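You operate a simulated robot arm through the tools that you are given. There is no shell and no other tool. Be economical: measure what you need, move in short steps, check, and stop when the job is done.

You run a simulated robot arm. Do the job below in one go: nothing can be reset, and whatever is moved stays where it is left.

JOB
Soap the sponge, then wipe off the coffee stain and the jam smear.
Fine: press the sponge on the green soap tray; put it back after.

Only the result counts: the job must be done as asked and must still hold three seconds after the hand-in. Knocking over, shifting, dropping, spilling or breaking anything else fails it.

ROBOT AND FRAMES
A 6-joint arm with a two-finger parallel gripper, fixed in place. Base frame: the origin is at the foot of the arm, x ahead of it, y to its left, z up; the work surface is at about z = 760. Readings come in mm, rad, newtons and seconds.
With the tool pointing down near the work surface it reaches from about 240 to 640 mm from the base axis. Its first joint turns from -1.152 to 1.152 rad. Payload 2.7 kg.
The TCP is the grasp point between the finger pads, 23 mm short of the fingertips. In the tool frame z runs along the fingers and y along their closing line. Largest opening 94 mm; finger width 38, thickness 10; the body of the gripper, 54 by 96 mm, starts 39 mm behind the TCP.
Orientation is told as [roll, pitch, yaw] about the base's x, y, z axes, in that order, counted from this pose: with the fingers straight down and closing along the base's y, the tool's x points along the base's -x, its y along +y and its z along -z.

CONTROLS
- The arm moves only by the tool servo_tool. Its argument "plan" is a list of rows, each an object (a shift or turn left out is 0, a gripper value left out holds the last) with "offset": the shift along the base's x, y, z in units of 30 mm (1.0 is 30 mm), a list of three; "angular": the turn, a rotation vector about the base's x, y, z in units of 6 degrees (1.0 is 6 degrees), a list of three. In form: [{"offset": [dx, dy, dz], "angular": [ax, ay, az]}, ...]. A call has 1 to 20 rows; each row shifts and turns the commanded pose from where the row before left it. "gripper" is the closure, from 0 (fully open) to 1 (shut), set as the call begins (left out, the last holds). A call with a number of a shift or a turn outside -1 to 1 is refused whole. A row lasts 0.2 s, in which the tool goes at most 50 mm and 0.15 rad; a call with a longer step from one row to the next is refused whole, and so is a gripper value outside its range. Where a pose cannot be reached the arm comes as near as it can. A force on the tool above 40 N (or 10 N above the force at the start of the call, whichever is more), or a blocked arm, ends the call early, and 0.2 s more pass. Each finger travels about 45 mm/s and halts on what it meets, pressing with about 30 N; the grip force reading is that of the motor and also rises with nothing between the fingers. The clock runs only during rows and for 0.2 s after the last one: add rows that do not move to give the fingers time. It gives the time, the measured TCP pose, the force on the tool (base axes), the opening and the grip force at its end, in the units of the frame above (readings bear some noise), and new pictures: "show" is both (left out), scene, wrist or none.
- Cameras (640 x 400 px; columns grow to the right, rows downward): "scene" is fixed at [52.6, -419.2, 1400.6]; the picture's right is [0.91, -0.40, 0.00], its down [-0.25, -0.56, -0.79] and it looks along [0.32, 0.72, -0.61] (base axes); focal length 337 px, centre (320, 200). "wrist" rides on the gripper at [86, 16, -74] in the tool frame; the picture's right is [-0.18, 0.98, 0.00], its down [-0.58, -0.11, -0.81] and it looks along [-0.79, -0.15, 0.59] (tool axes); focal length 243 px, centre (320, 200).
- locate(camera, pixels): for up to 12 pixels [column, row] of the newest picture of that camera ("zoom" is the newest enlarged one), the place [x, y, z] in the base frame of the surface seen there, good to about 3 mm. No time passes.
- inspect(camera, box): a new picture of the part [left, top, right, bottom] of that camera's present view, enlarged. No time passes.
- sign_off(): hands the job in; it is judged then, once.

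Keep the steps short. Do not move on a guess: measure, check each grasp and each placing, and mend mistakes. In all there are 80 turns and 170 pictures (those below and enlarged ones count). Leave the gripper open and the arm clear of the work at the hand-in unless told otherwise, and finish with a single line.

The tools are called after ">>>" by a JSON object that holds its "api" and its "payload". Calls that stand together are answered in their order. servo_tool: Moves the arm, as the interface text tells. Its arguments: {"type":"object","properties":{"plan":{"type":"array"},"gripper":{"type":"number"},"show":{"type":"string","enum":["both","scene","wrist","none"]}},"required":["plan"]} The other tools are called the same way: locate (camera, pixels) gives the place of the surface under pixels of a picture; inspect (camera, box) takes an enlarged picture of a part of a camera's view; sign_off () hands the job in.

At the start:

```text
time_s: 0.0
tool_pos: [364.0, 79.4, 1043.7]
orientation: [-0.001, -0.001, 0.0]
contact_force: [0.2, 0.1, 1.1]
opening: 94.1
gripper_force: 0.1
```

scene: 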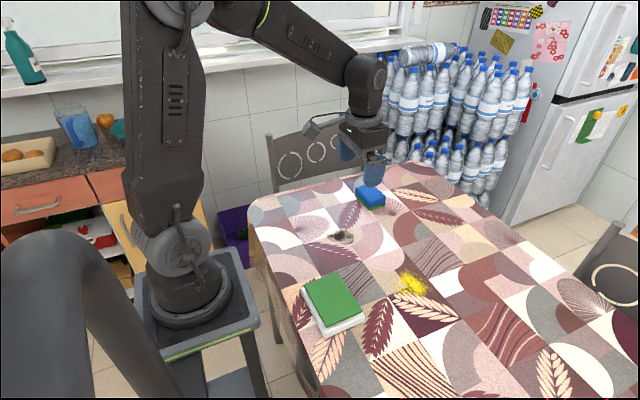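
wrist: 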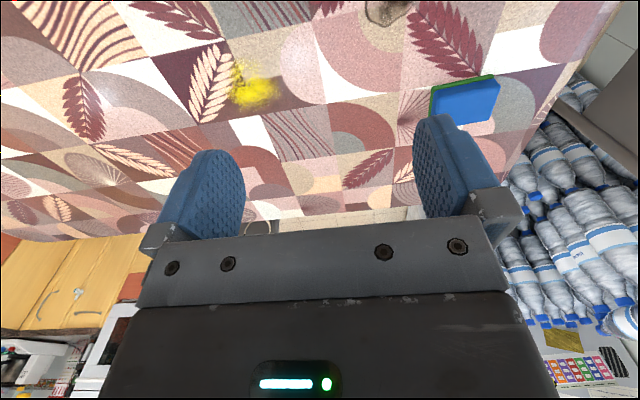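

I see a blue/green sponge near (370,196), a dark stain near (342,237), a yellow smear near (412,284), and a green tray near (333,303). I'll enlarge these and look for other stains before measuring.

>>> {"api": "inspect", "payload": {"camera": "scene", "box": [240, 160, 480, 310]}}

>>> {"api": "inspect", "payload": {"camera": "scene", "box": [280, 250, 480, 375]}}

>>> {"api": "locate", "payload": {"camera": "scene", "pixels": [[342, 237], [332, 236], [353, 239], [412, 284], [402, 290], [425, 290], [405, 274], [333, 303], [303, 285], [352, 275], [368, 312], [320, 330]]}}

>>> {"api": "locate", "payload": {"camera": "scene", "pixels": [[355, 188], [375, 184], [386, 197], [368, 207], [370, 195], [360, 202], [385, 204]]}}

```text
2.67 times, centred on (360, 235) of scene
```

zoom: 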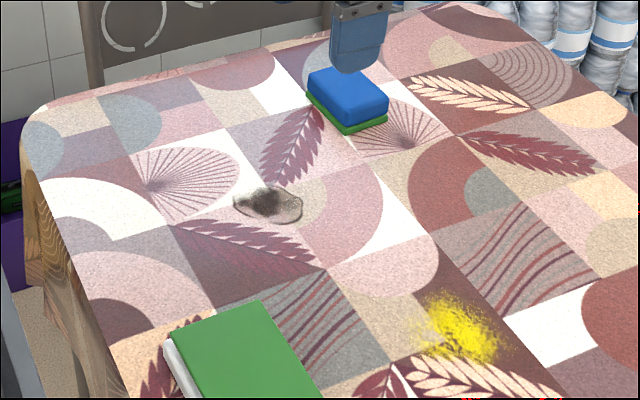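

```text
3.20 times, centred on (380, 312) of scene
```

zoom: 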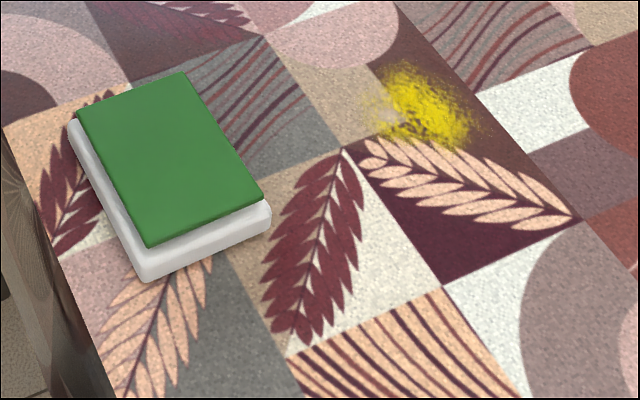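

```text
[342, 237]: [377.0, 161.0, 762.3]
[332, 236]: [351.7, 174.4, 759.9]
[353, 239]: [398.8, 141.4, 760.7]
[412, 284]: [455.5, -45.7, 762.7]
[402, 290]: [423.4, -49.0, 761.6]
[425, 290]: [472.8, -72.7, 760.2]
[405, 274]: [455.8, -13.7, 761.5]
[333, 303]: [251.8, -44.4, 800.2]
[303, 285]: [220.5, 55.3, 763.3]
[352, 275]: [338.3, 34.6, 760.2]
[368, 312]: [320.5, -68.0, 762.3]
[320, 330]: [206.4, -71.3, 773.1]
```

```text
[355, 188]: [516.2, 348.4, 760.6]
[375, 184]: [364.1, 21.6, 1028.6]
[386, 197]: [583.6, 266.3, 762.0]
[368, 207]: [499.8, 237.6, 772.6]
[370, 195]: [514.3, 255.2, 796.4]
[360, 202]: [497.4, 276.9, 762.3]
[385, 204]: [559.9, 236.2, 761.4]
```

Next I'll measure the sponge and tray outlines in enlarged views.

>>> {"api": "inspect", "payload": {"camera": "scene", "box": [338, 170, 402, 210]}}

>>> {"api": "inspect", "payload": {"camera": "wrist", "box": [340, 0, 580, 150]}}

>>> {"api": "locate", "payload": {"camera": "scene", "pixels": [[306, 286], [336, 275], [361, 312], [328, 325], [333, 300], [303, 290], [310, 300], [345, 327]]}}

>>> {"api": "locate", "payload": {"camera": "wrist", "pixels": [[433, 90], [430, 118], [493, 77], [500, 82], [496, 118], [458, 118], [470, 100], [260, 90], [388, 10], [365, 12], [410, 5]]}}

```text
10.00 times, centred on (370, 190) of scene
```

zoom: 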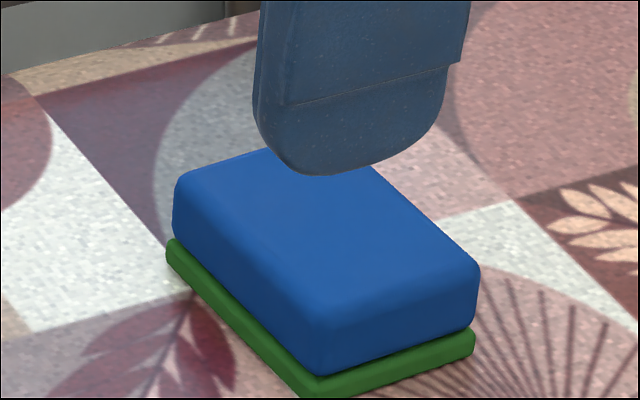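

```text
2.67 times, centred on (460, 75) of wrist
```

zoom: 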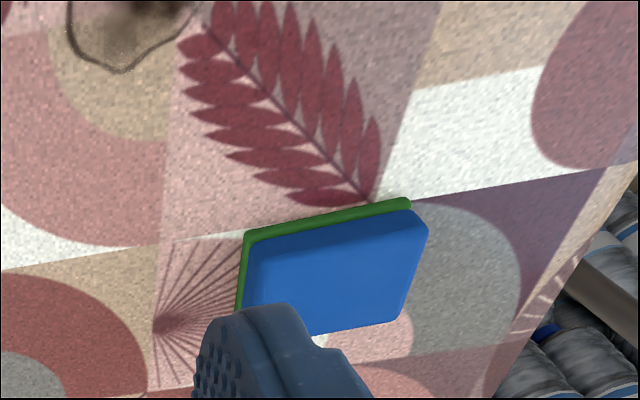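

```text
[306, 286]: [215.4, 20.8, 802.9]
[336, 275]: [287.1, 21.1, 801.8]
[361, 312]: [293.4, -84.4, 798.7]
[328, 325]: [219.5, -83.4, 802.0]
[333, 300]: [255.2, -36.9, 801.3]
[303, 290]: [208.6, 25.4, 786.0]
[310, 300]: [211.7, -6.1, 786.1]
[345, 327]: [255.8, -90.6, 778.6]
```

```text
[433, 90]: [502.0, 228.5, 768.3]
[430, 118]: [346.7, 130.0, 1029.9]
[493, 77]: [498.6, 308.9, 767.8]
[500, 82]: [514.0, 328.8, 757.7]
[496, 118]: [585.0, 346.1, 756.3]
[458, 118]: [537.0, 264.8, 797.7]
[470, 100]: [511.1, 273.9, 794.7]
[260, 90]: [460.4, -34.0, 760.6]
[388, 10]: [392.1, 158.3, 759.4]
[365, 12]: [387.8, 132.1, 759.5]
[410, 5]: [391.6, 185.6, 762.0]
```

>>> {"api": "locate", "payload": {"camera": "zoom", "pixels": [[262, 252], [405, 222], [414, 240], [390, 312], [320, 325], [255, 290], [330, 270], [245, 245], [405, 203], [330, 222], [330, 245], [400, 260]]}}

>>> {"api": "inspect", "payload": {"camera": "scene", "box": [338, 170, 402, 210]}}

```text
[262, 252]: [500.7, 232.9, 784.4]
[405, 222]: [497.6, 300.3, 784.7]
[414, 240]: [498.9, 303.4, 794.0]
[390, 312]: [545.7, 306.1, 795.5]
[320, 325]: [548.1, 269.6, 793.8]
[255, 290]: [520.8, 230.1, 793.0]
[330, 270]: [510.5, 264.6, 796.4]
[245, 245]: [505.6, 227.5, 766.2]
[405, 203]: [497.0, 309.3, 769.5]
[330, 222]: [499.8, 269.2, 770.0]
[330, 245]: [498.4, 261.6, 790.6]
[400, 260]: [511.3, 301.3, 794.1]
```

```text
10.00 times, centred on (370, 190) of scene
```

zoom: 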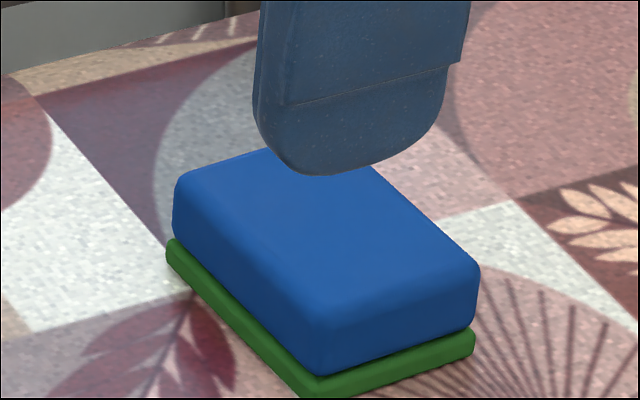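

>>> {"api": "locate", "payload": {"camera": "zoom", "pixels": [[190, 180], [320, 310], [465, 270], [370, 172], [200, 280], [300, 378], [470, 350], [380, 375], [300, 220], [400, 335], [250, 280]]}}

```text
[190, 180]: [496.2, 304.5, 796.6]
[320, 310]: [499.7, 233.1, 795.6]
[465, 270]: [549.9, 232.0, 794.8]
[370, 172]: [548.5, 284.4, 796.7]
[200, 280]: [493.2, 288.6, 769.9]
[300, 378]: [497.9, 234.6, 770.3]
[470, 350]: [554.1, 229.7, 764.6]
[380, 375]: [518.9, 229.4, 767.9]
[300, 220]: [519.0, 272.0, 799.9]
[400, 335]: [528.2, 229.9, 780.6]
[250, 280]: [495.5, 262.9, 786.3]
```

Sponge is centred near (524, 268), about 54×78 mm, top at z≈797, yaw ≈ +2.7°. The soap top is at z≈801, centre (252,-32). I'll move above the sponge with the gripper open.

>>> {"api": "servo_tool", "payload": {"plan": [{"offset": [0.593, 0.699, -0.717], "angular": [0, 0, 0.45]}, {"offset": [0.593, 0.699, -0.717]}, {"offset": [0.593, 0.699, -0.717]}, {"offset": [0.593, 0.699, -0.717]}, {"offset": [0.593, 0.699, -0.717]}, {"offset": [0.593, 0.699, -0.717]}, {"offset": [0.593, 0.699, -0.717]}, {"offset": [0.593, 0.699, -0.717]}, {"offset": [0.593, 0.699, -0.717]}, {}, {}], "gripper": 0}}

```text
time_s: 2.4
tool_pos: [523.3, 267.9, 851.3]
orientation: [-0.001, 0.0, 0.045]
contact_force: [0.6, 0.7, 0.4]
opening: 93.9
gripper_force: 0.1
```

scene: 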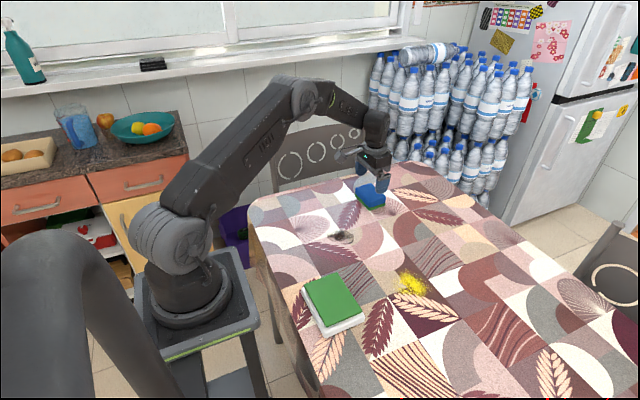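
wrist: 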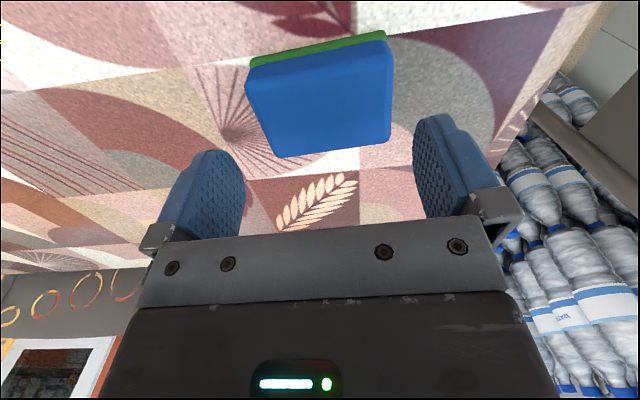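

I'm above the sponge. I'll recheck its sides from the close wrist view before lowering.

>>> {"api": "locate", "payload": {"camera": "wrist", "pixels": [[252, 82], [385, 48], [391, 100], [388, 138], [278, 150], [262, 120], [320, 110], [249, 65], [385, 34], [320, 60]]}}

```text
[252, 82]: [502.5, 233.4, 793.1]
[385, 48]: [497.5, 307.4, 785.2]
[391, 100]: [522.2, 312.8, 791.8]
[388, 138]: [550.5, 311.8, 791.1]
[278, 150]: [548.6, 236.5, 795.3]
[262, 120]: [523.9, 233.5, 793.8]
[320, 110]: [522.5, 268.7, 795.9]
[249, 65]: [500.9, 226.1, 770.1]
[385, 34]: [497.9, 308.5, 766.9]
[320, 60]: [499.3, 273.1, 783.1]
```

Sponge sides read y≈231 to 310, so I'll shift +2 mm in y and lower to TCP z≈798. That puts the fingertips at about 775.

>>> {"api": "servo_tool", "payload": {"plan": [{"offset": [0.02, 0.07, -0.35]}, {"offset": [0, 0, -0.35]}, {"offset": [0, 0, -0.35]}, {"offset": [0, 0, -0.35]}, {"offset": [0, 0, -0.35]}, {}]}}

```text
time_s: 3.8
tool_pos: [523.5, 271.8, 798.6]
orientation: [-0.001, -0.001, 0.048]
contact_force: [-0.3, 0.6, 0.9]
opening: 94.0
gripper_force: 0.0
```

scene: 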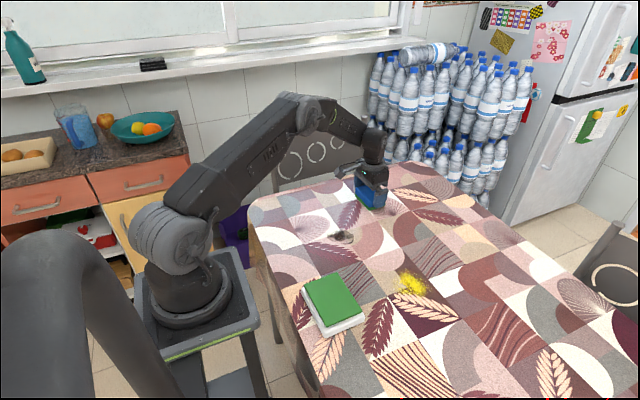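
wrist: 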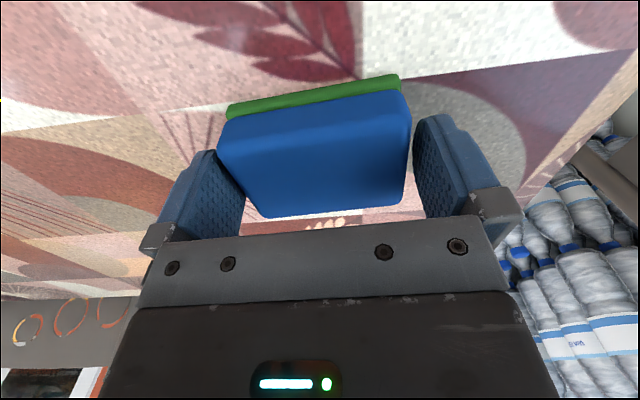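

The fingers straddle the sponge with no contact force. Shifting 1.5 mm in -y, then closing.

>>> {"api": "servo_tool", "payload": {"plan": [{"offset": [0, -0.05, 0]}, {}], "show": "none"}}

>>> {"api": "servo_tool", "payload": {"plan": [{}, {}, {}, {}, {}], "gripper": 1}}

```text
time_s: 4.4
tool_pos: [524.6, 268.7, 799.4]
orientation: [0.002, 0.001, 0.046]
contact_force: [0.6, -0.3, -0.1]
opening: 94.2
gripper_force: 0.0
```

```text
time_s: 5.6
tool_pos: [523.4, 270.2, 798.3]
orientation: [-0.001, -0.001, 0.047]
contact_force: [-0.4, 0.6, 1.2]
opening: 84.3
gripper_force: 29.7
```

scene: 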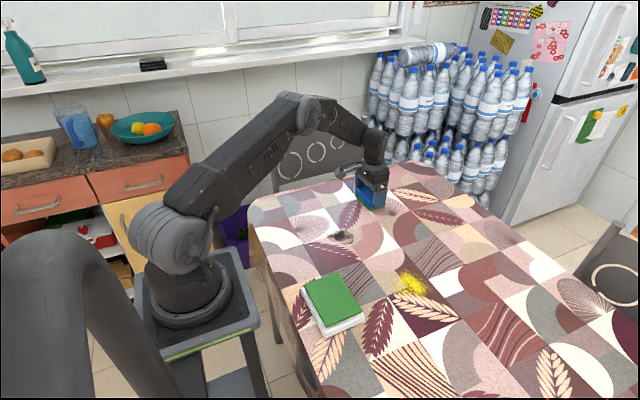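
wrist: 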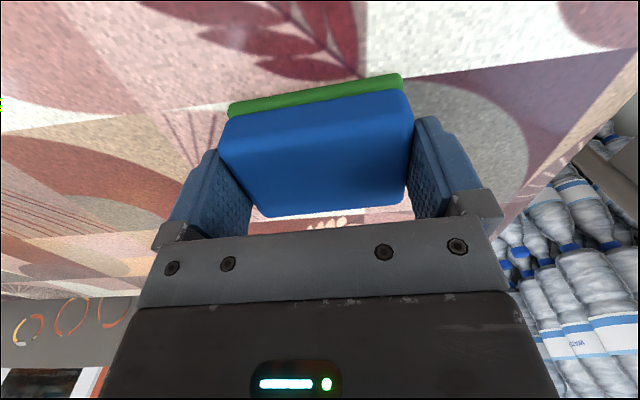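

Gripped at opening 84.3 with grip force 29.7 N. The place to return it is TCP (523.6, 269.8, 798.5), yaw 0.047. Lifting and carrying to above the soap.

>>> {"api": "servo_tool", "payload": {"plan": [{"offset": [0, 0, 0.5]}, {"offset": [0, 0, 0.8]}, {"offset": [0, 0, 0.8]}, {"offset": [0, 0, 0.6]}, {}]}}

>>> {"api": "servo_tool", "payload": {"plan": [{"offset": [-0.744, -0.839, 0], "angular": [0, 0, -0.45]}, {"offset": [-0.744, -0.839, 0]}, {"offset": [-0.744, -0.839, 0]}, {"offset": [-0.744, -0.839, 0]}, {"offset": [-0.744, -0.839, 0]}, {"offset": [-0.744, -0.839, 0]}, {"offset": [-0.744, -0.839, 0]}, {"offset": [-0.744, -0.839, 0]}, {"offset": [-0.744, -0.839, 0]}, {"offset": [-0.744, -0.839, 0]}, {"offset": [-0.744, -0.839, 0]}, {"offset": [-0.744, -0.839, 0]}, {}, {}]}}

```text
time_s: 6.8
tool_pos: [524.5, 269.3, 880.5]
orientation: [0.001, -0.001, 0.047]
contact_force: [-0.4, 0.8, 0.4]
opening: 0.0
gripper_force: 30.5
```

scene: 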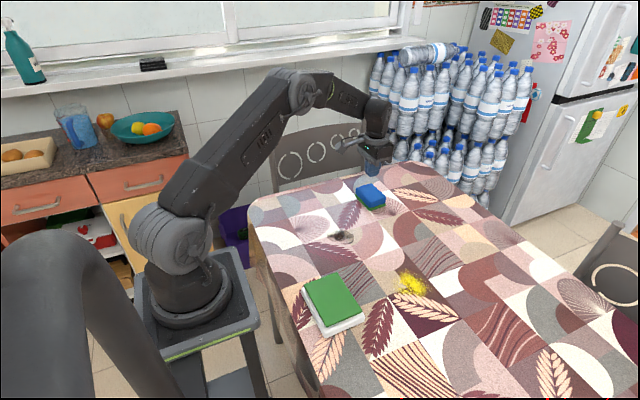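
wrist: 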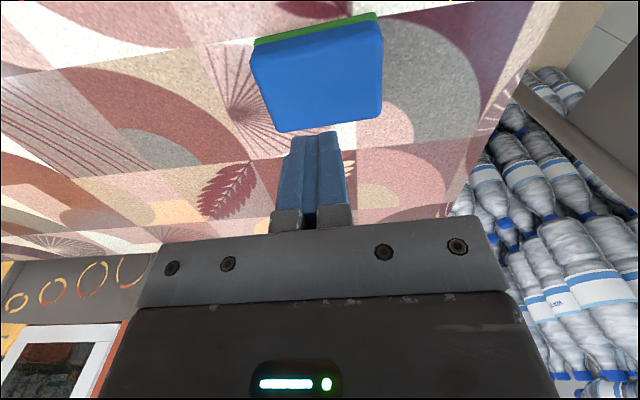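

```text
time_s: 9.8
tool_pos: [256.3, -32.4, 879.8]
orientation: [0.0, 0.0, 0.0]
contact_force: [0.2, 0.4, 0.2]
opening: 0.3
gripper_force: 29.5
```

scene: 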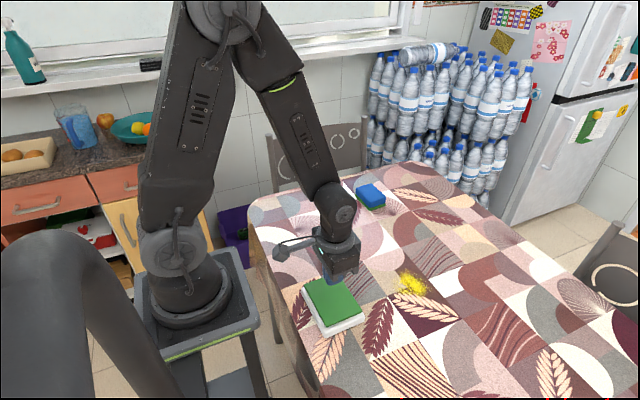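
wrist: 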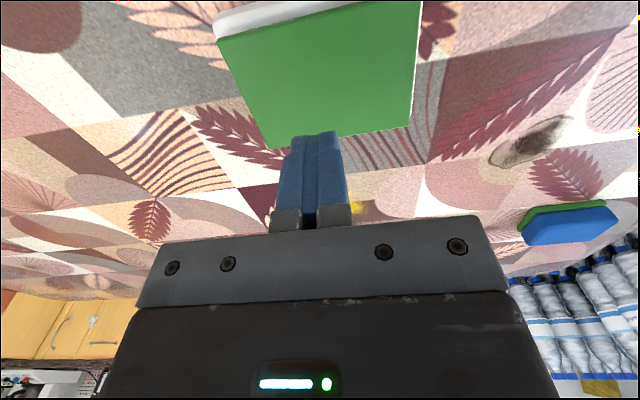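

The grip slipped: the opening read 0 after the lift, so the fingers are empty and the sponge is still on the table near (370,195). I'll open and go back above it. Next time I'll grip deeper and verify with a small lift first.

>>> {"api": "servo_tool", "payload": {"plan": [{"offset": [0.744, 0.839, 0]}, {"offset": [0.744, 0.839, 0]}, {"offset": [0.744, 0.839, 0]}, {"offset": [0.744, 0.839, 0]}, {"offset": [0.744, 0.839, 0]}, {"offset": [0.744, 0.839, 0]}, {"offset": [0.744, 0.839, 0]}, {"offset": [0.744, 0.839, 0]}, {"offset": [0.744, 0.839, 0]}, {"offset": [0.744, 0.839, 0]}, {"offset": [0.744, 0.839, 0]}, {"offset": [0.744, 0.839, 0], "angular": [0, 0, 0.45]}, {}, {}], "gripper": 0, "show": "wrist"}}

>>> {"api": "inspect", "payload": {"camera": "wrist", "box": [200, 0, 440, 150]}}

>>> {"api": "inspect", "payload": {"camera": "scene", "box": [338, 170, 402, 210]}}

```text
time_s: 12.8
tool_pos: [524.9, 268.2, 880.0]
orientation: [0.0, 0.0, 0.048]
contact_force: [0.2, -0.3, 0.2]
opening: 94.1
gripper_force: 0.0
```

wrist: 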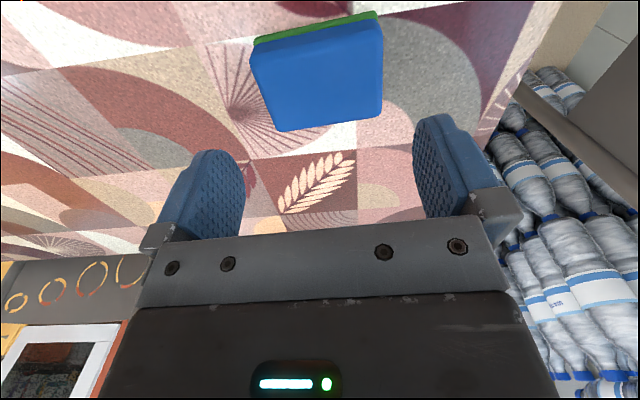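

```text
2.67 times, centred on (320, 75) of wrist
```

zoom: 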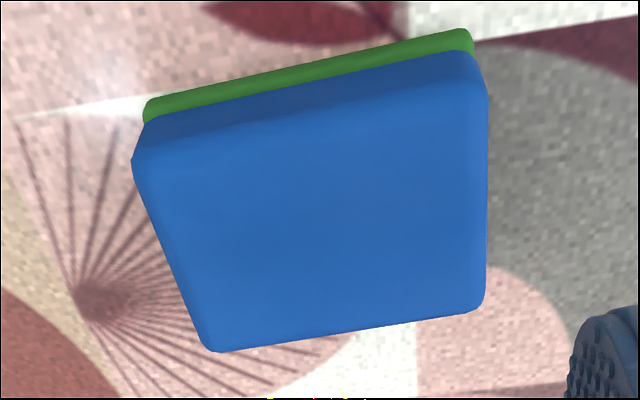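

```text
10.00 times, centred on (370, 190) of scene
```

zoom: 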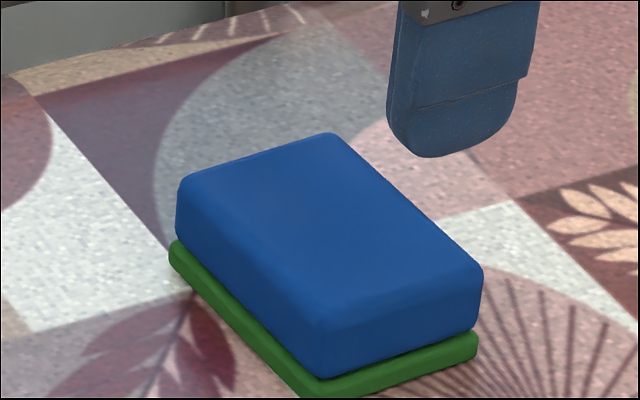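

The sponge is essentially undisturbed (shift under ~1 mm). I'll lower to TCP z≈789, fingertips 6 mm above the cloth, so the pads reach past both layers. Then I'll close and lift slightly to test.

>>> {"api": "servo_tool", "payload": {"plan": [{"offset": [-0.02, 0.04, -0.6]}, {"offset": [0, 0, -0.6]}, {"offset": [0, 0, -0.6]}, {"offset": [0, 0, -0.5]}, {"offset": [0, 0, -0.4]}, {"offset": [0, 0, -0.333]}, {}], "show": "wrist"}}

>>> {"api": "servo_tool", "payload": {"plan": [{}, {}, {}, {}, {}, {}], "gripper": 1, "show": "wrist"}}

```text
time_s: 14.4
tool_pos: [524.4, 270.1, 788.7]
orientation: [-0.001, 0.0, 0.047]
contact_force: [-0.4, 0.5, -0.1]
opening: 94.0
gripper_force: 0.1
```

wrist: 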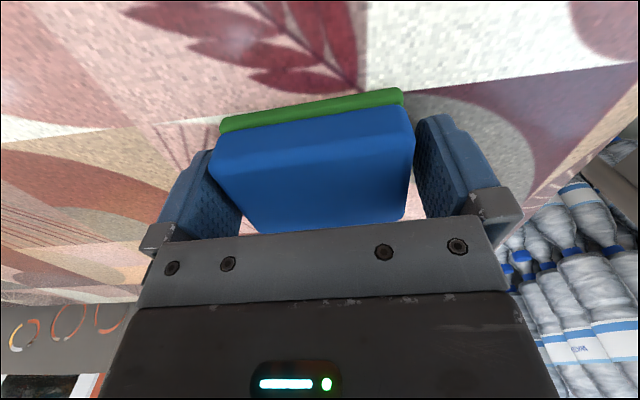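

```text
time_s: 15.8
tool_pos: [525.1, 270.7, 787.3]
orientation: [0.0, -0.001, 0.047]
contact_force: [0.1, -1.0, 0.3]
opening: 84.1
gripper_force: 30.3
```

wrist: 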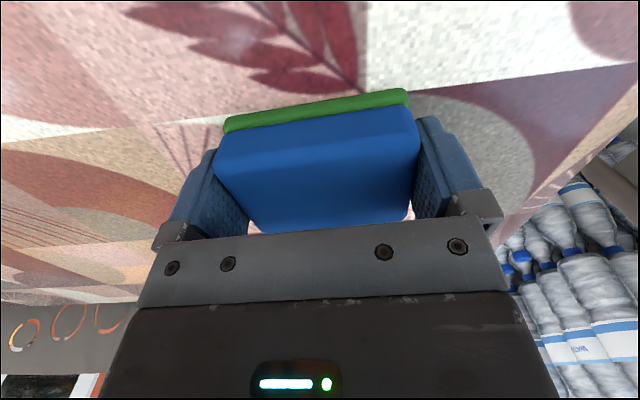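

Closed at opening 84.1 again. Now a slow 9 mm test lift.

>>> {"api": "servo_tool", "payload": {"plan": [{"offset": [0, 0, 0.1]}, {"offset": [0, 0, 0.1]}, {"offset": [0, 0, 0.1]}, {}]}}

```text
time_s: 16.8
tool_pos: [522.6, 270.5, 797.5]
orientation: [-0.001, -0.002, 0.047]
contact_force: [0.2, 0.3, 0.2]
opening: 84.0
gripper_force: 30.2
```

scene: 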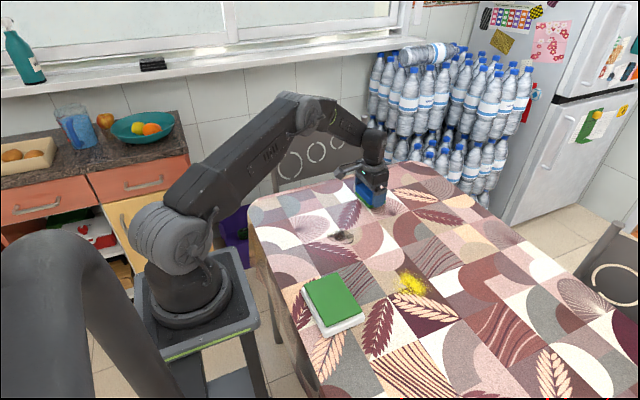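
wrist: 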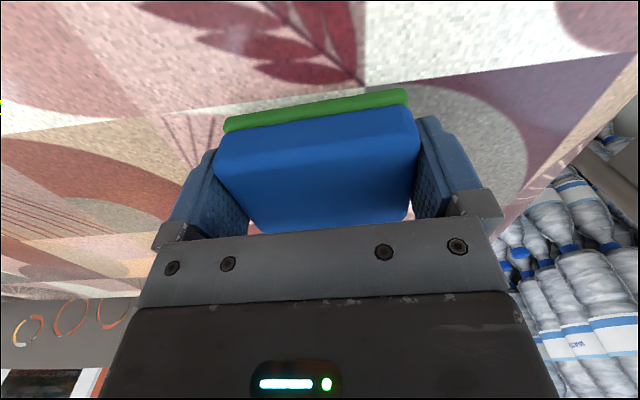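

The sponge stayed fixed in the wrist view while the table moved, so it is held. Its bottom is about 28 mm below the TCP. Lifting on gently.

>>> {"api": "servo_tool", "payload": {"plan": [{"offset": [0, 0, 0.2]}, {"offset": [0, 0, 0.3]}, {"offset": [0, 0, 0.4]}, {"offset": [0, 0, 0.5]}, {"offset": [0, 0, 0.5]}, {"offset": [0, 0, 0.4]}, {"offset": [0, 0, 0.3]}, {"offset": [0, 0, 0.15]}, {}], "show": "wrist"}}

```text
time_s: 18.8
tool_pos: [523.6, 270.8, 880.9]
orientation: [0.0, 0.0, 0.048]
contact_force: [-0.4, 0.9, -0.5]
opening: 83.5
gripper_force: 30.2
```

wrist: 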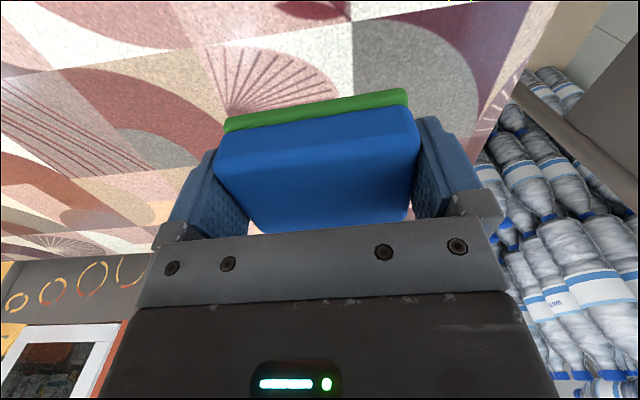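

Held firmly. Carrying to above the soap at (256,-32), with a soft start and stop.

>>> {"api": "servo_tool", "payload": {"plan": [{"offset": [-0.248, -0.28, 0], "angular": [0, 0, -0.45]}, {"offset": [-0.496, -0.559, 0]}, {"offset": [-0.744, -0.839, 0]}, {"offset": [-0.744, -0.839, 0]}, {"offset": [-0.744, -0.839, 0]}, {"offset": [-0.744, -0.839, 0]}, {"offset": [-0.744, -0.839, 0]}, {"offset": [-0.744, -0.839, 0]}, {"offset": [-0.744, -0.839, 0]}, {"offset": [-0.744, -0.839, 0]}, {"offset": [-0.744, -0.839, 0]}, {"offset": [-0.744, -0.839, 0]}, {"offset": [-0.496, -0.559, 0]}, {"offset": [-0.248, -0.28, 0]}, {}, {}]}}

```text
time_s: 22.2
tool_pos: [256.1, -30.9, 878.6]
orientation: [-0.001, -0.001, 0.001]
contact_force: [1.3, 1.3, -0.4]
opening: 84.0
gripper_force: 30.9
```

scene: 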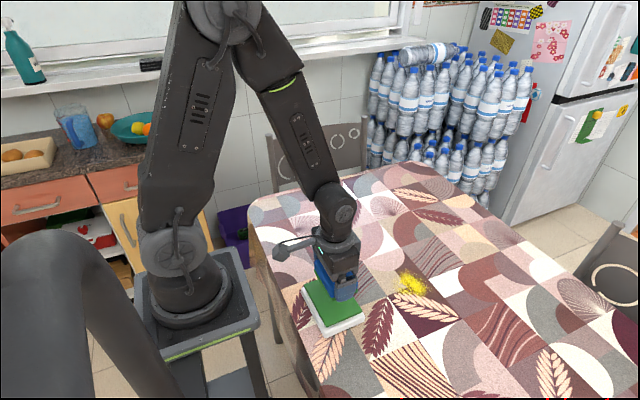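
wrist: 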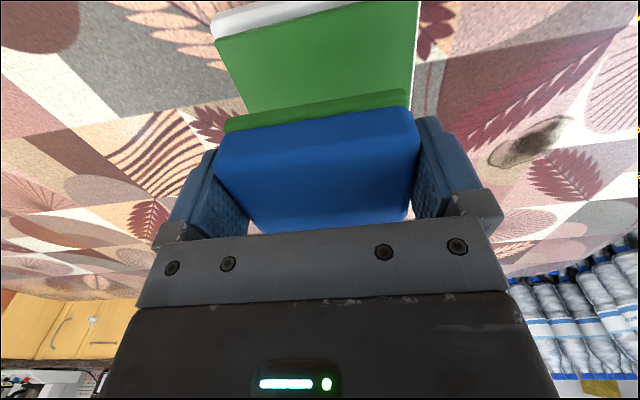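

Sponge is held above the soap. Lowering to just above contact, expected at TCP z≈829.

>>> {"api": "servo_tool", "payload": {"plan": [{"offset": [-0.08, 0, -0.4]}, {"offset": [0, 0, -0.4]}, {"offset": [0, 0, -0.4]}, {"offset": [0, 0, -0.3]}, {"offset": [0, 0, -0.06]}, {}], "show": "scene"}}

>>> {"api": "servo_tool", "payload": {"plan": [{"offset": [0, 0, -0.05]}, {"offset": [0, 0, -0.05]}, {"offset": [0, 0, -0.05]}, {}], "show": "none"}}

```text
time_s: 23.6
tool_pos: [253.3, -32.4, 832.9]
orientation: [0.0, -0.001, 0.0]
contact_force: [0.2, -0.4, -1.2]
opening: 84.2
gripper_force: 29.8
```

scene: 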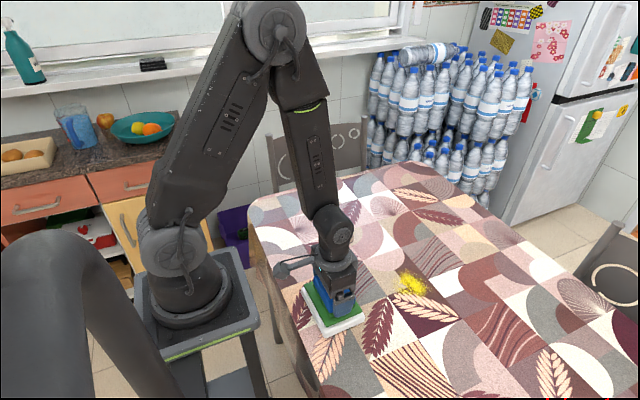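

```text
time_s: 24.6
tool_pos: [253.1, -31.9, 829.5]
orientation: [0.001, 0.0, 0.0]
contact_force: [0.1, 0.9, -1.3]
opening: 84.0
gripper_force: 30.0
```

No contact yet at z≈829. Continuing down in small steps while watching the force.

>>> {"api": "servo_tool", "payload": {"plan": [{"offset": [0, 0, -0.05]}, {"offset": [0, 0, -0.05]}, {}], "show": "none"}}

>>> {"api": "servo_tool", "payload": {"plan": [{"offset": [0, 0, -0.05]}, {"offset": [0, 0, -0.05]}, {}], "show": "wrist"}}

```text
time_s: 25.4
tool_pos: [253.8, -32.4, 825.6]
orientation: [0.0, 0.0, 0.0]
contact_force: [0.1, 0.2, 0.0]
opening: 84.0
gripper_force: 29.6
```

```text
time_s: 26.2
tool_pos: [254.5, -31.3, 821.7]
orientation: [-0.001, 0.0, 0.001]
contact_force: [-1.2, 0.7, 0.9]
opening: 84.1
gripper_force: 30.5
```

wrist: 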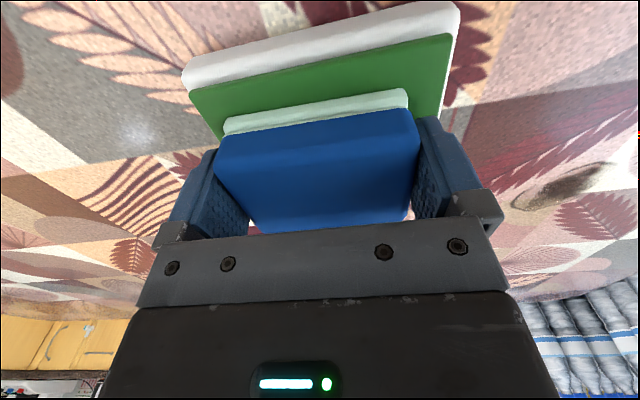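

The scourer layer at (315,110) turned pale, so it has taken soap. Lifting clear and checking.

>>> {"api": "servo_tool", "payload": {"plan": [{}, {}, {"offset": [0, 0, 0.2]}, {"offset": [0, 0, 0.4]}, {"offset": [0, 0, 0.5]}, {"offset": [0, 0, 0.5]}, {"offset": [0, 0, 0.2]}, {}]}}

```text
time_s: 28.0
tool_pos: [253.4, -31.2, 875.8]
orientation: [0.001, -0.001, -0.001]
contact_force: [0.2, 0.2, -0.5]
opening: 83.8
gripper_force: 30.6
```

scene: 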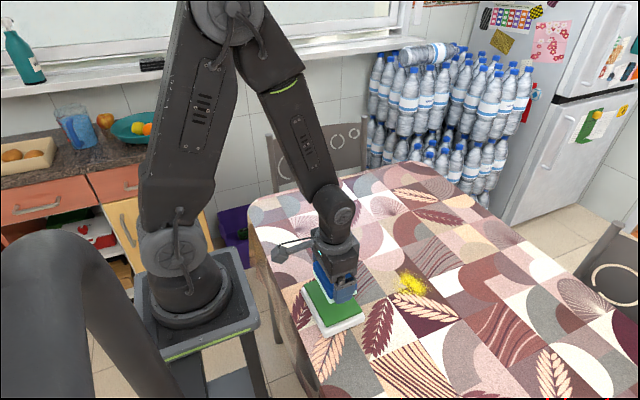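
wrist: 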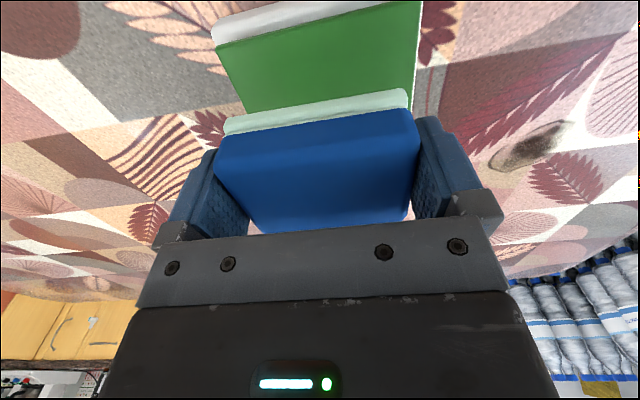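

Soaped and still held. Before wiping, I'll check the rest of the table for other spots and measure the two stains' extents.

>>> {"api": "inspect", "payload": {"camera": "scene", "box": [360, 180, 640, 400]}}

>>> {"api": "inspect", "payload": {"camera": "scene", "box": [380, 258, 444, 306]}}

>>> {"api": "locate", "payload": {"camera": "zoom", "pixels": [[110, 160], [250, 100], [330, 80], [250, 330], [430, 330], [500, 250], [330, 200], [200, 250]]}}

>>> {"api": "locate", "payload": {"camera": "wrist", "pixels": [[490, 160], [573, 120], [520, 168], [530, 145], [560, 118], [565, 135]]}}

```text
1.82 times, centred on (500, 290) of scene
```

zoom: 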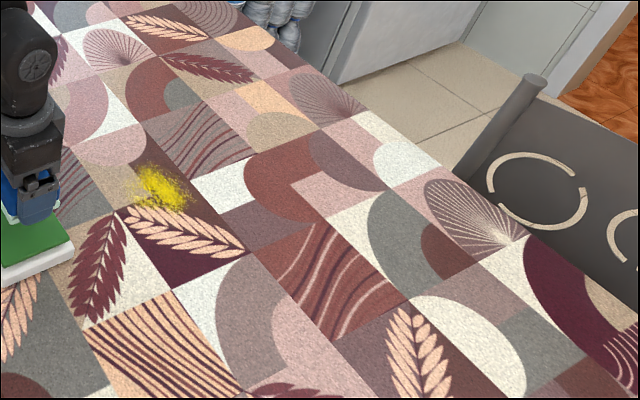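

```text
8.33 times, centred on (412, 282) of scene
```

zoom: 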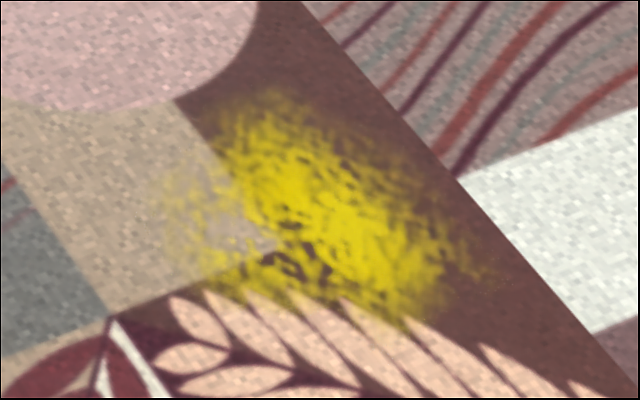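

```text
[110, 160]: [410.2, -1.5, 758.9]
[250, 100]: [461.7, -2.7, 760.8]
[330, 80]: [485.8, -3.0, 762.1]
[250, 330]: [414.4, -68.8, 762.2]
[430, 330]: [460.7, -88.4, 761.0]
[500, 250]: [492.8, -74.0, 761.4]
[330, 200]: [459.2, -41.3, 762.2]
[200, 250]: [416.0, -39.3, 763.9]
```

```text
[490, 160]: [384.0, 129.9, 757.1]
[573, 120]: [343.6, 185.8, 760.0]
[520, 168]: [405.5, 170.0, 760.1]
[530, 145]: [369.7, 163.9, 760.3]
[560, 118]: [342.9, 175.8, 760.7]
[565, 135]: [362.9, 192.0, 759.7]
```

Only these two stains exist. The yellow smear spans x≈405–495, y≈-90–0, and the coffee x≈340–408, y≈128–192. Moving over the smear's first lane at (425, 0), then lowering.

>>> {"api": "servo_tool", "payload": {"plan": [{"offset": [0.3, 0.05, 0]}, {"offset": [0.6, 0.12, 0]}, {"offset": [0.8, 0.15, 0]}, {"offset": [0.9, 0.17, 0]}, {"offset": [0.9, 0.17, 0]}, {"offset": [0.9, 0.17, 0]}, {"offset": [0.7, 0.13, 0]}, {"offset": [0.4, 0.06, 0]}, {"offset": [0.22, 0.03, 0]}, {}, {"offset": [0, 0, -0.7]}, {"offset": [0, 0, -0.7]}, {"offset": [0, 0, -0.7]}, {"offset": [0, 0, -0.5]}, {"offset": [0, 0, -0.2]}, {}]}}

```text
time_s: 31.4
tool_pos: [424.9, -0.5, 793.0]
orientation: [-0.001, 0.0, 0.001]
contact_force: [-0.9, 0.7, 0.1]
opening: 84.0
gripper_force: 30.1
```

scene: 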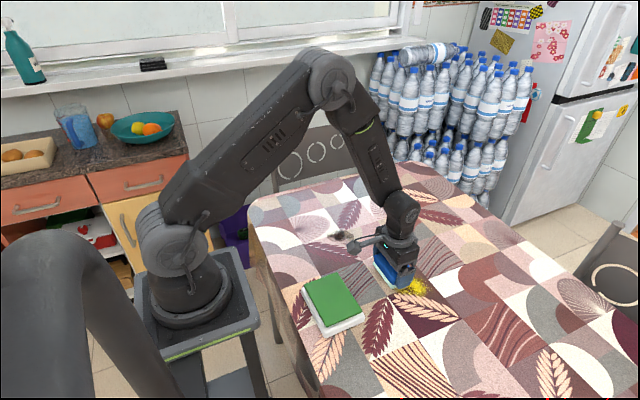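
wrist: 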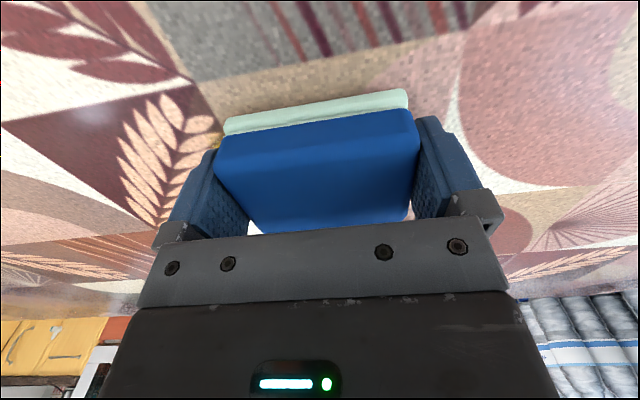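

Just above the cloth. Lowering 6 mm slowly to make contact.

>>> {"api": "servo_tool", "payload": {"plan": [{"offset": [0, 0, -0.07]}, {"offset": [0, 0, -0.06]}, {"offset": [0, 0, -0.06]}, {}], "show": "wrist"}}

```text
time_s: 32.4
tool_pos: [425.7, -0.5, 788.0]
orientation: [0.001, -0.002, 0.0]
contact_force: [-6.4, 0.3, 20.6]
opening: 84.3
gripper_force: 29.9
```

wrist: 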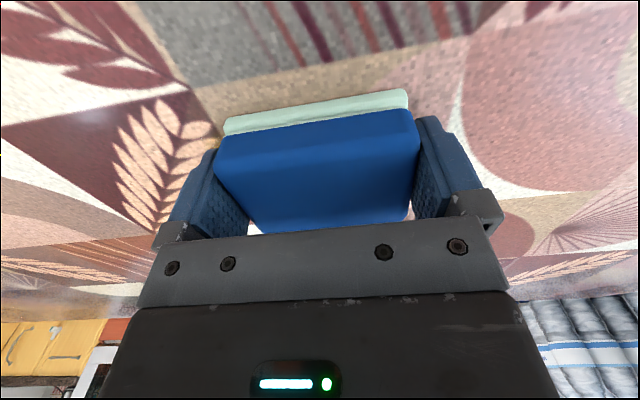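

Contact at 20 N. Easing 0.6 mm, then wiping the first lane toward -y.

>>> {"api": "servo_tool", "payload": {"plan": [{"offset": [0, 0, -0.0]}, {"offset": [0, 0, 0.02]}, {"offset": [0, -0.3, 0]}, {"offset": [0, -0.4, 0]}, {"offset": [0, -0.4, 0]}, {"offset": [0, -0.4, 0]}, {"offset": [0, -0.4, 0]}, {"offset": [0, -0.4, 0]}, {"offset": [0, -0.4, 0]}, {"offset": [0, -0.3, 0]}, {}]}}

```text
time_s: 34.8
tool_pos: [425.4, -91.1, 787.7]
orientation: [0.001, -0.001, 0.002]
contact_force: [0.0, 9.4, 24.5]
opening: 83.9
gripper_force: 30.1
```

scene: 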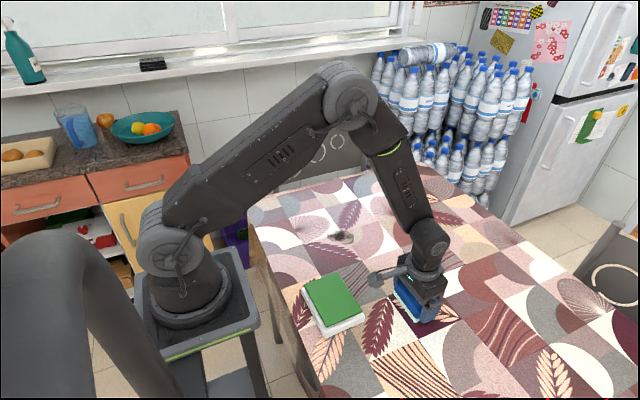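
wrist: 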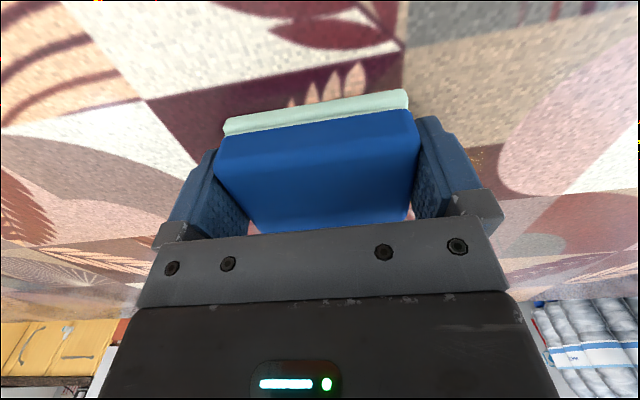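

Works well: force ~24 N and the grip is unchanged. Next I'll shift to x≈455 and wipe back toward +y, then wipe x≈485 toward -y.

>>> {"api": "servo_tool", "payload": {"plan": [{"offset": [0.3, 0, 0]}, {"offset": [0.4, 0, 0]}, {"offset": [0.3, 0, 0]}, {"offset": [0, 0.3, 0]}, {"offset": [0, 0.4, 0]}, {"offset": [0, 0.4, 0]}, {"offset": [0, 0.4, 0]}, {"offset": [0, 0.4, 0]}, {"offset": [0, 0.4, 0]}, {"offset": [0, 0.4, 0]}, {"offset": [0, 0.3, 0]}, {}], "show": "scene"}}

>>> {"api": "servo_tool", "payload": {"plan": [{"offset": [0.3, 0, 0]}, {"offset": [0.4, 0, 0]}, {"offset": [0.3, 0, 0]}, {"offset": [0, -0.3, 0]}, {"offset": [0, -0.4, 0]}, {"offset": [0, -0.4, 0]}, {"offset": [0, -0.4, 0]}, {"offset": [0, -0.4, 0]}, {"offset": [0, -0.4, 0]}, {"offset": [0, -0.4, 0]}, {"offset": [0, -0.3, 0]}, {}], "show": "scene"}}

```text
time_s: 37.4
tool_pos: [455.1, -0.9, 787.2]
orientation: [0.0, 0.0, 0.001]
contact_force: [1.1, -3.7, 13.3]
opening: 83.9
gripper_force: 29.9
```

scene: 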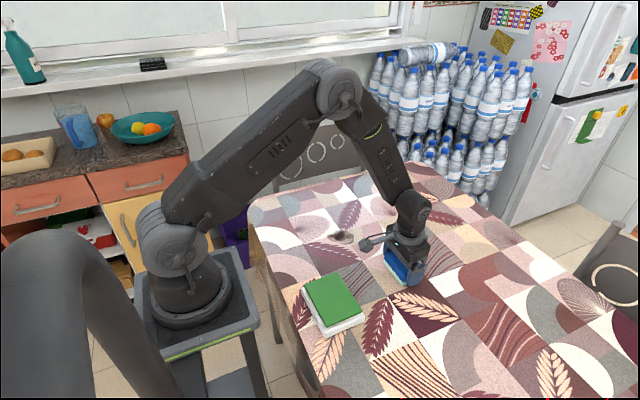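

```text
time_s: 40.0
tool_pos: [484.5, -89.7, 787.8]
orientation: [0.0, 0.001, 0.001]
contact_force: [-0.8, 0.2, -0.3]
opening: 83.8
gripper_force: 29.8
```

scene: 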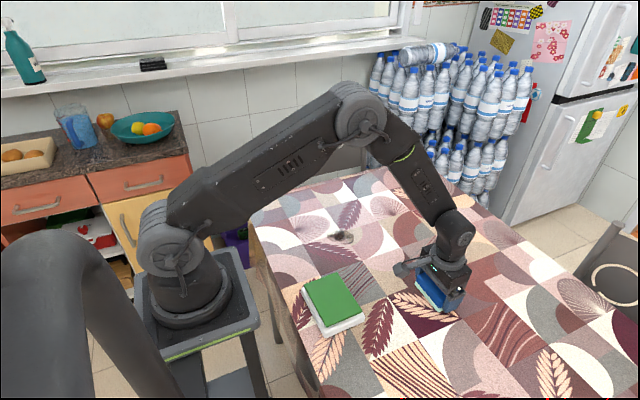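

Contact force has faded to about 0 in the last lane. Lifting to look at the smear and the grip.

>>> {"api": "servo_tool", "payload": {"plan": [{"offset": [0, 0, 0.3]}, {"offset": [-0.3, 0.3, 0.6]}, {"offset": [-0.8, 0.8, 0.6]}, {"offset": [-0.9, 0.9, 0.6]}, {"offset": [-0.9, 0.9, 0.3]}, {"offset": [-0.9, 0.9, 0.3]}, {"offset": [-0.5, 0.9, 0]}, {"offset": [-0.2, 0.9, 0]}, {"offset": [0, 0.5, 0]}, {}, {}]}}

>>> {"api": "inspect", "payload": {"camera": "scene", "box": [380, 250, 460, 310]}}

```text
time_s: 42.4
tool_pos: [351.3, 92.5, 870.3]
orientation: [0.0, 0.0, 0.0]
contact_force: [-0.6, 0.0, -1.0]
opening: 84.2
gripper_force: 29.8
```

scene: 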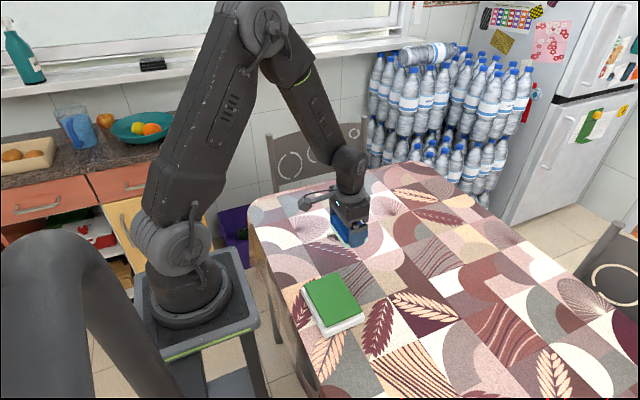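
wrist: 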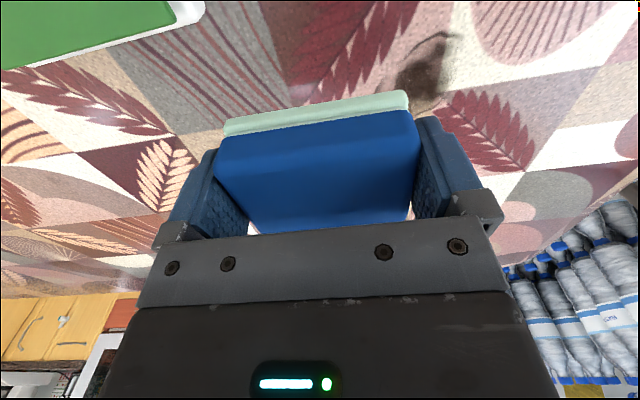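

```text
6.67 times, centred on (420, 280) of scene
```

zoom: 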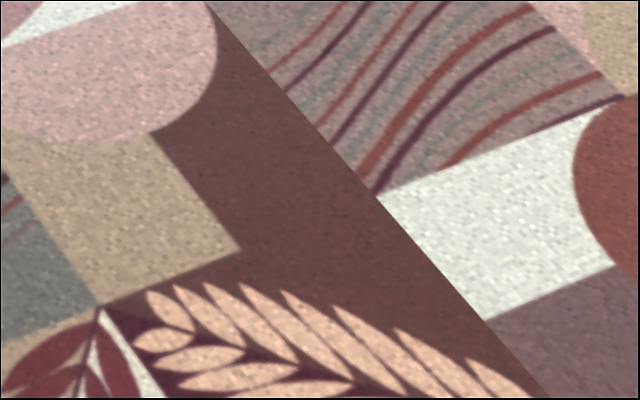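

The smear is fully gone. Now the coffee stain: starting at (355,118) and lowering to contact.

>>> {"api": "servo_tool", "payload": {"plan": [{"offset": [0.12, 0.5, 0]}, {"offset": [0, 0.35, -0.4]}, {"offset": [0, 0, -0.7]}, {"offset": [0, 0, -0.7]}, {"offset": [0, 0, -0.5]}, {"offset": [0, 0, -0.25]}, {"offset": [0, 0, -0.1]}, {"offset": [0, 0, -0.07]}, {"offset": [0, 0, -0.04]}, {}]}}

```text
time_s: 44.8
tool_pos: [354.7, 118.8, 787.5]
orientation: [0.0, -0.002, 0.001]
contact_force: [-3.4, -1.9, 11.1]
opening: 84.2
gripper_force: 29.9
stopped in row 10: the force on the tool passed its limit (the readings are from after the stop); the commanded pose is now the measured one
```

scene: 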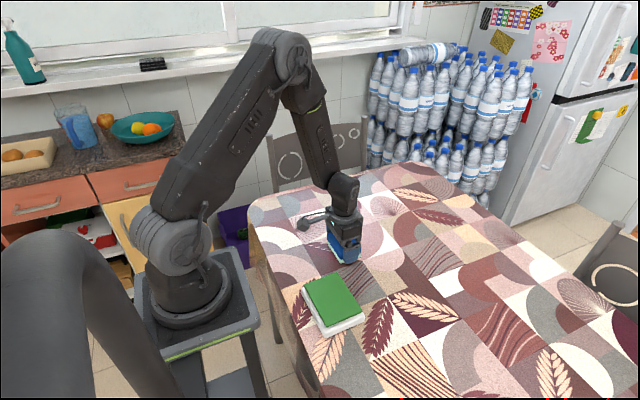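
wrist: 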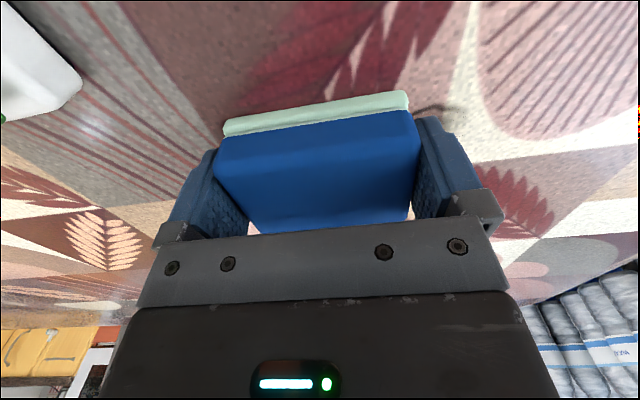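

Contact at 11 N. Wiping lane x≈355 toward +y, then back along x≈385.

>>> {"api": "servo_tool", "payload": {"plan": [{"offset": [0, 0.3, 0]}, {"offset": [0, 0.4, 0]}, {"offset": [0, 0.4, 0]}, {"offset": [0, 0.4, 0]}, {"offset": [0, 0.4, 0]}, {"offset": [0, 0.4, 0]}, {"offset": [0, 0.4, 0]}, {"offset": [0, 0.2, 0]}, {}], "show": "scene"}}

>>> {"api": "servo_tool", "payload": {"plan": [{"offset": [0.4, 0, 0]}, {"offset": [0.4, 0, 0]}, {"offset": [0.3, 0, 0]}, {"offset": [0, -0.3, 0]}, {"offset": [0, -0.4, 0]}, {"offset": [0, -0.4, 0]}, {"offset": [0, -0.4, 0]}, {"offset": [0, -0.4, 0]}, {"offset": [0, -0.4, 0]}, {"offset": [0, -0.4, 0]}, {"offset": [0, -0.2, 0]}, {}], "show": "scene"}}

```text
time_s: 46.8
tool_pos: [355.4, 207.0, 787.2]
orientation: [0.001, -0.001, 0.001]
contact_force: [0.5, -7.5, 20.9]
opening: 84.1
gripper_force: 30.5
```

scene: 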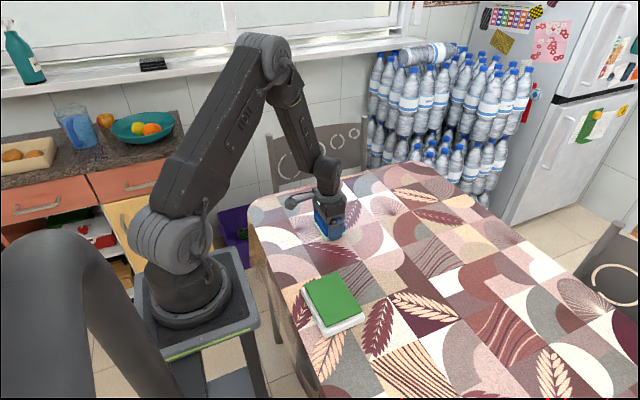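

```text
time_s: 49.4
tool_pos: [388.2, 118.0, 786.7]
orientation: [0.003, -0.003, 0.002]
contact_force: [-1.0, 1.0, 5.1]
opening: 83.7
gripper_force: 30.0
```

scene: 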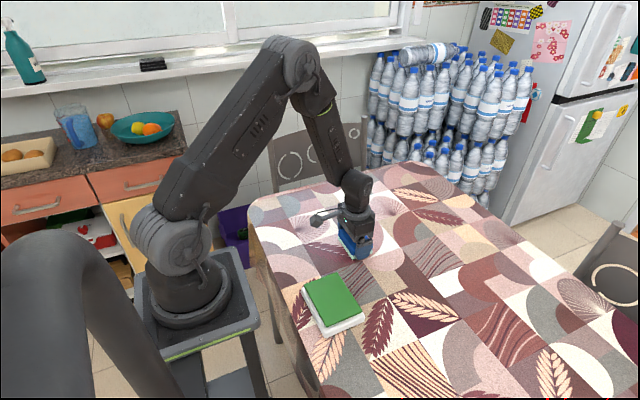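

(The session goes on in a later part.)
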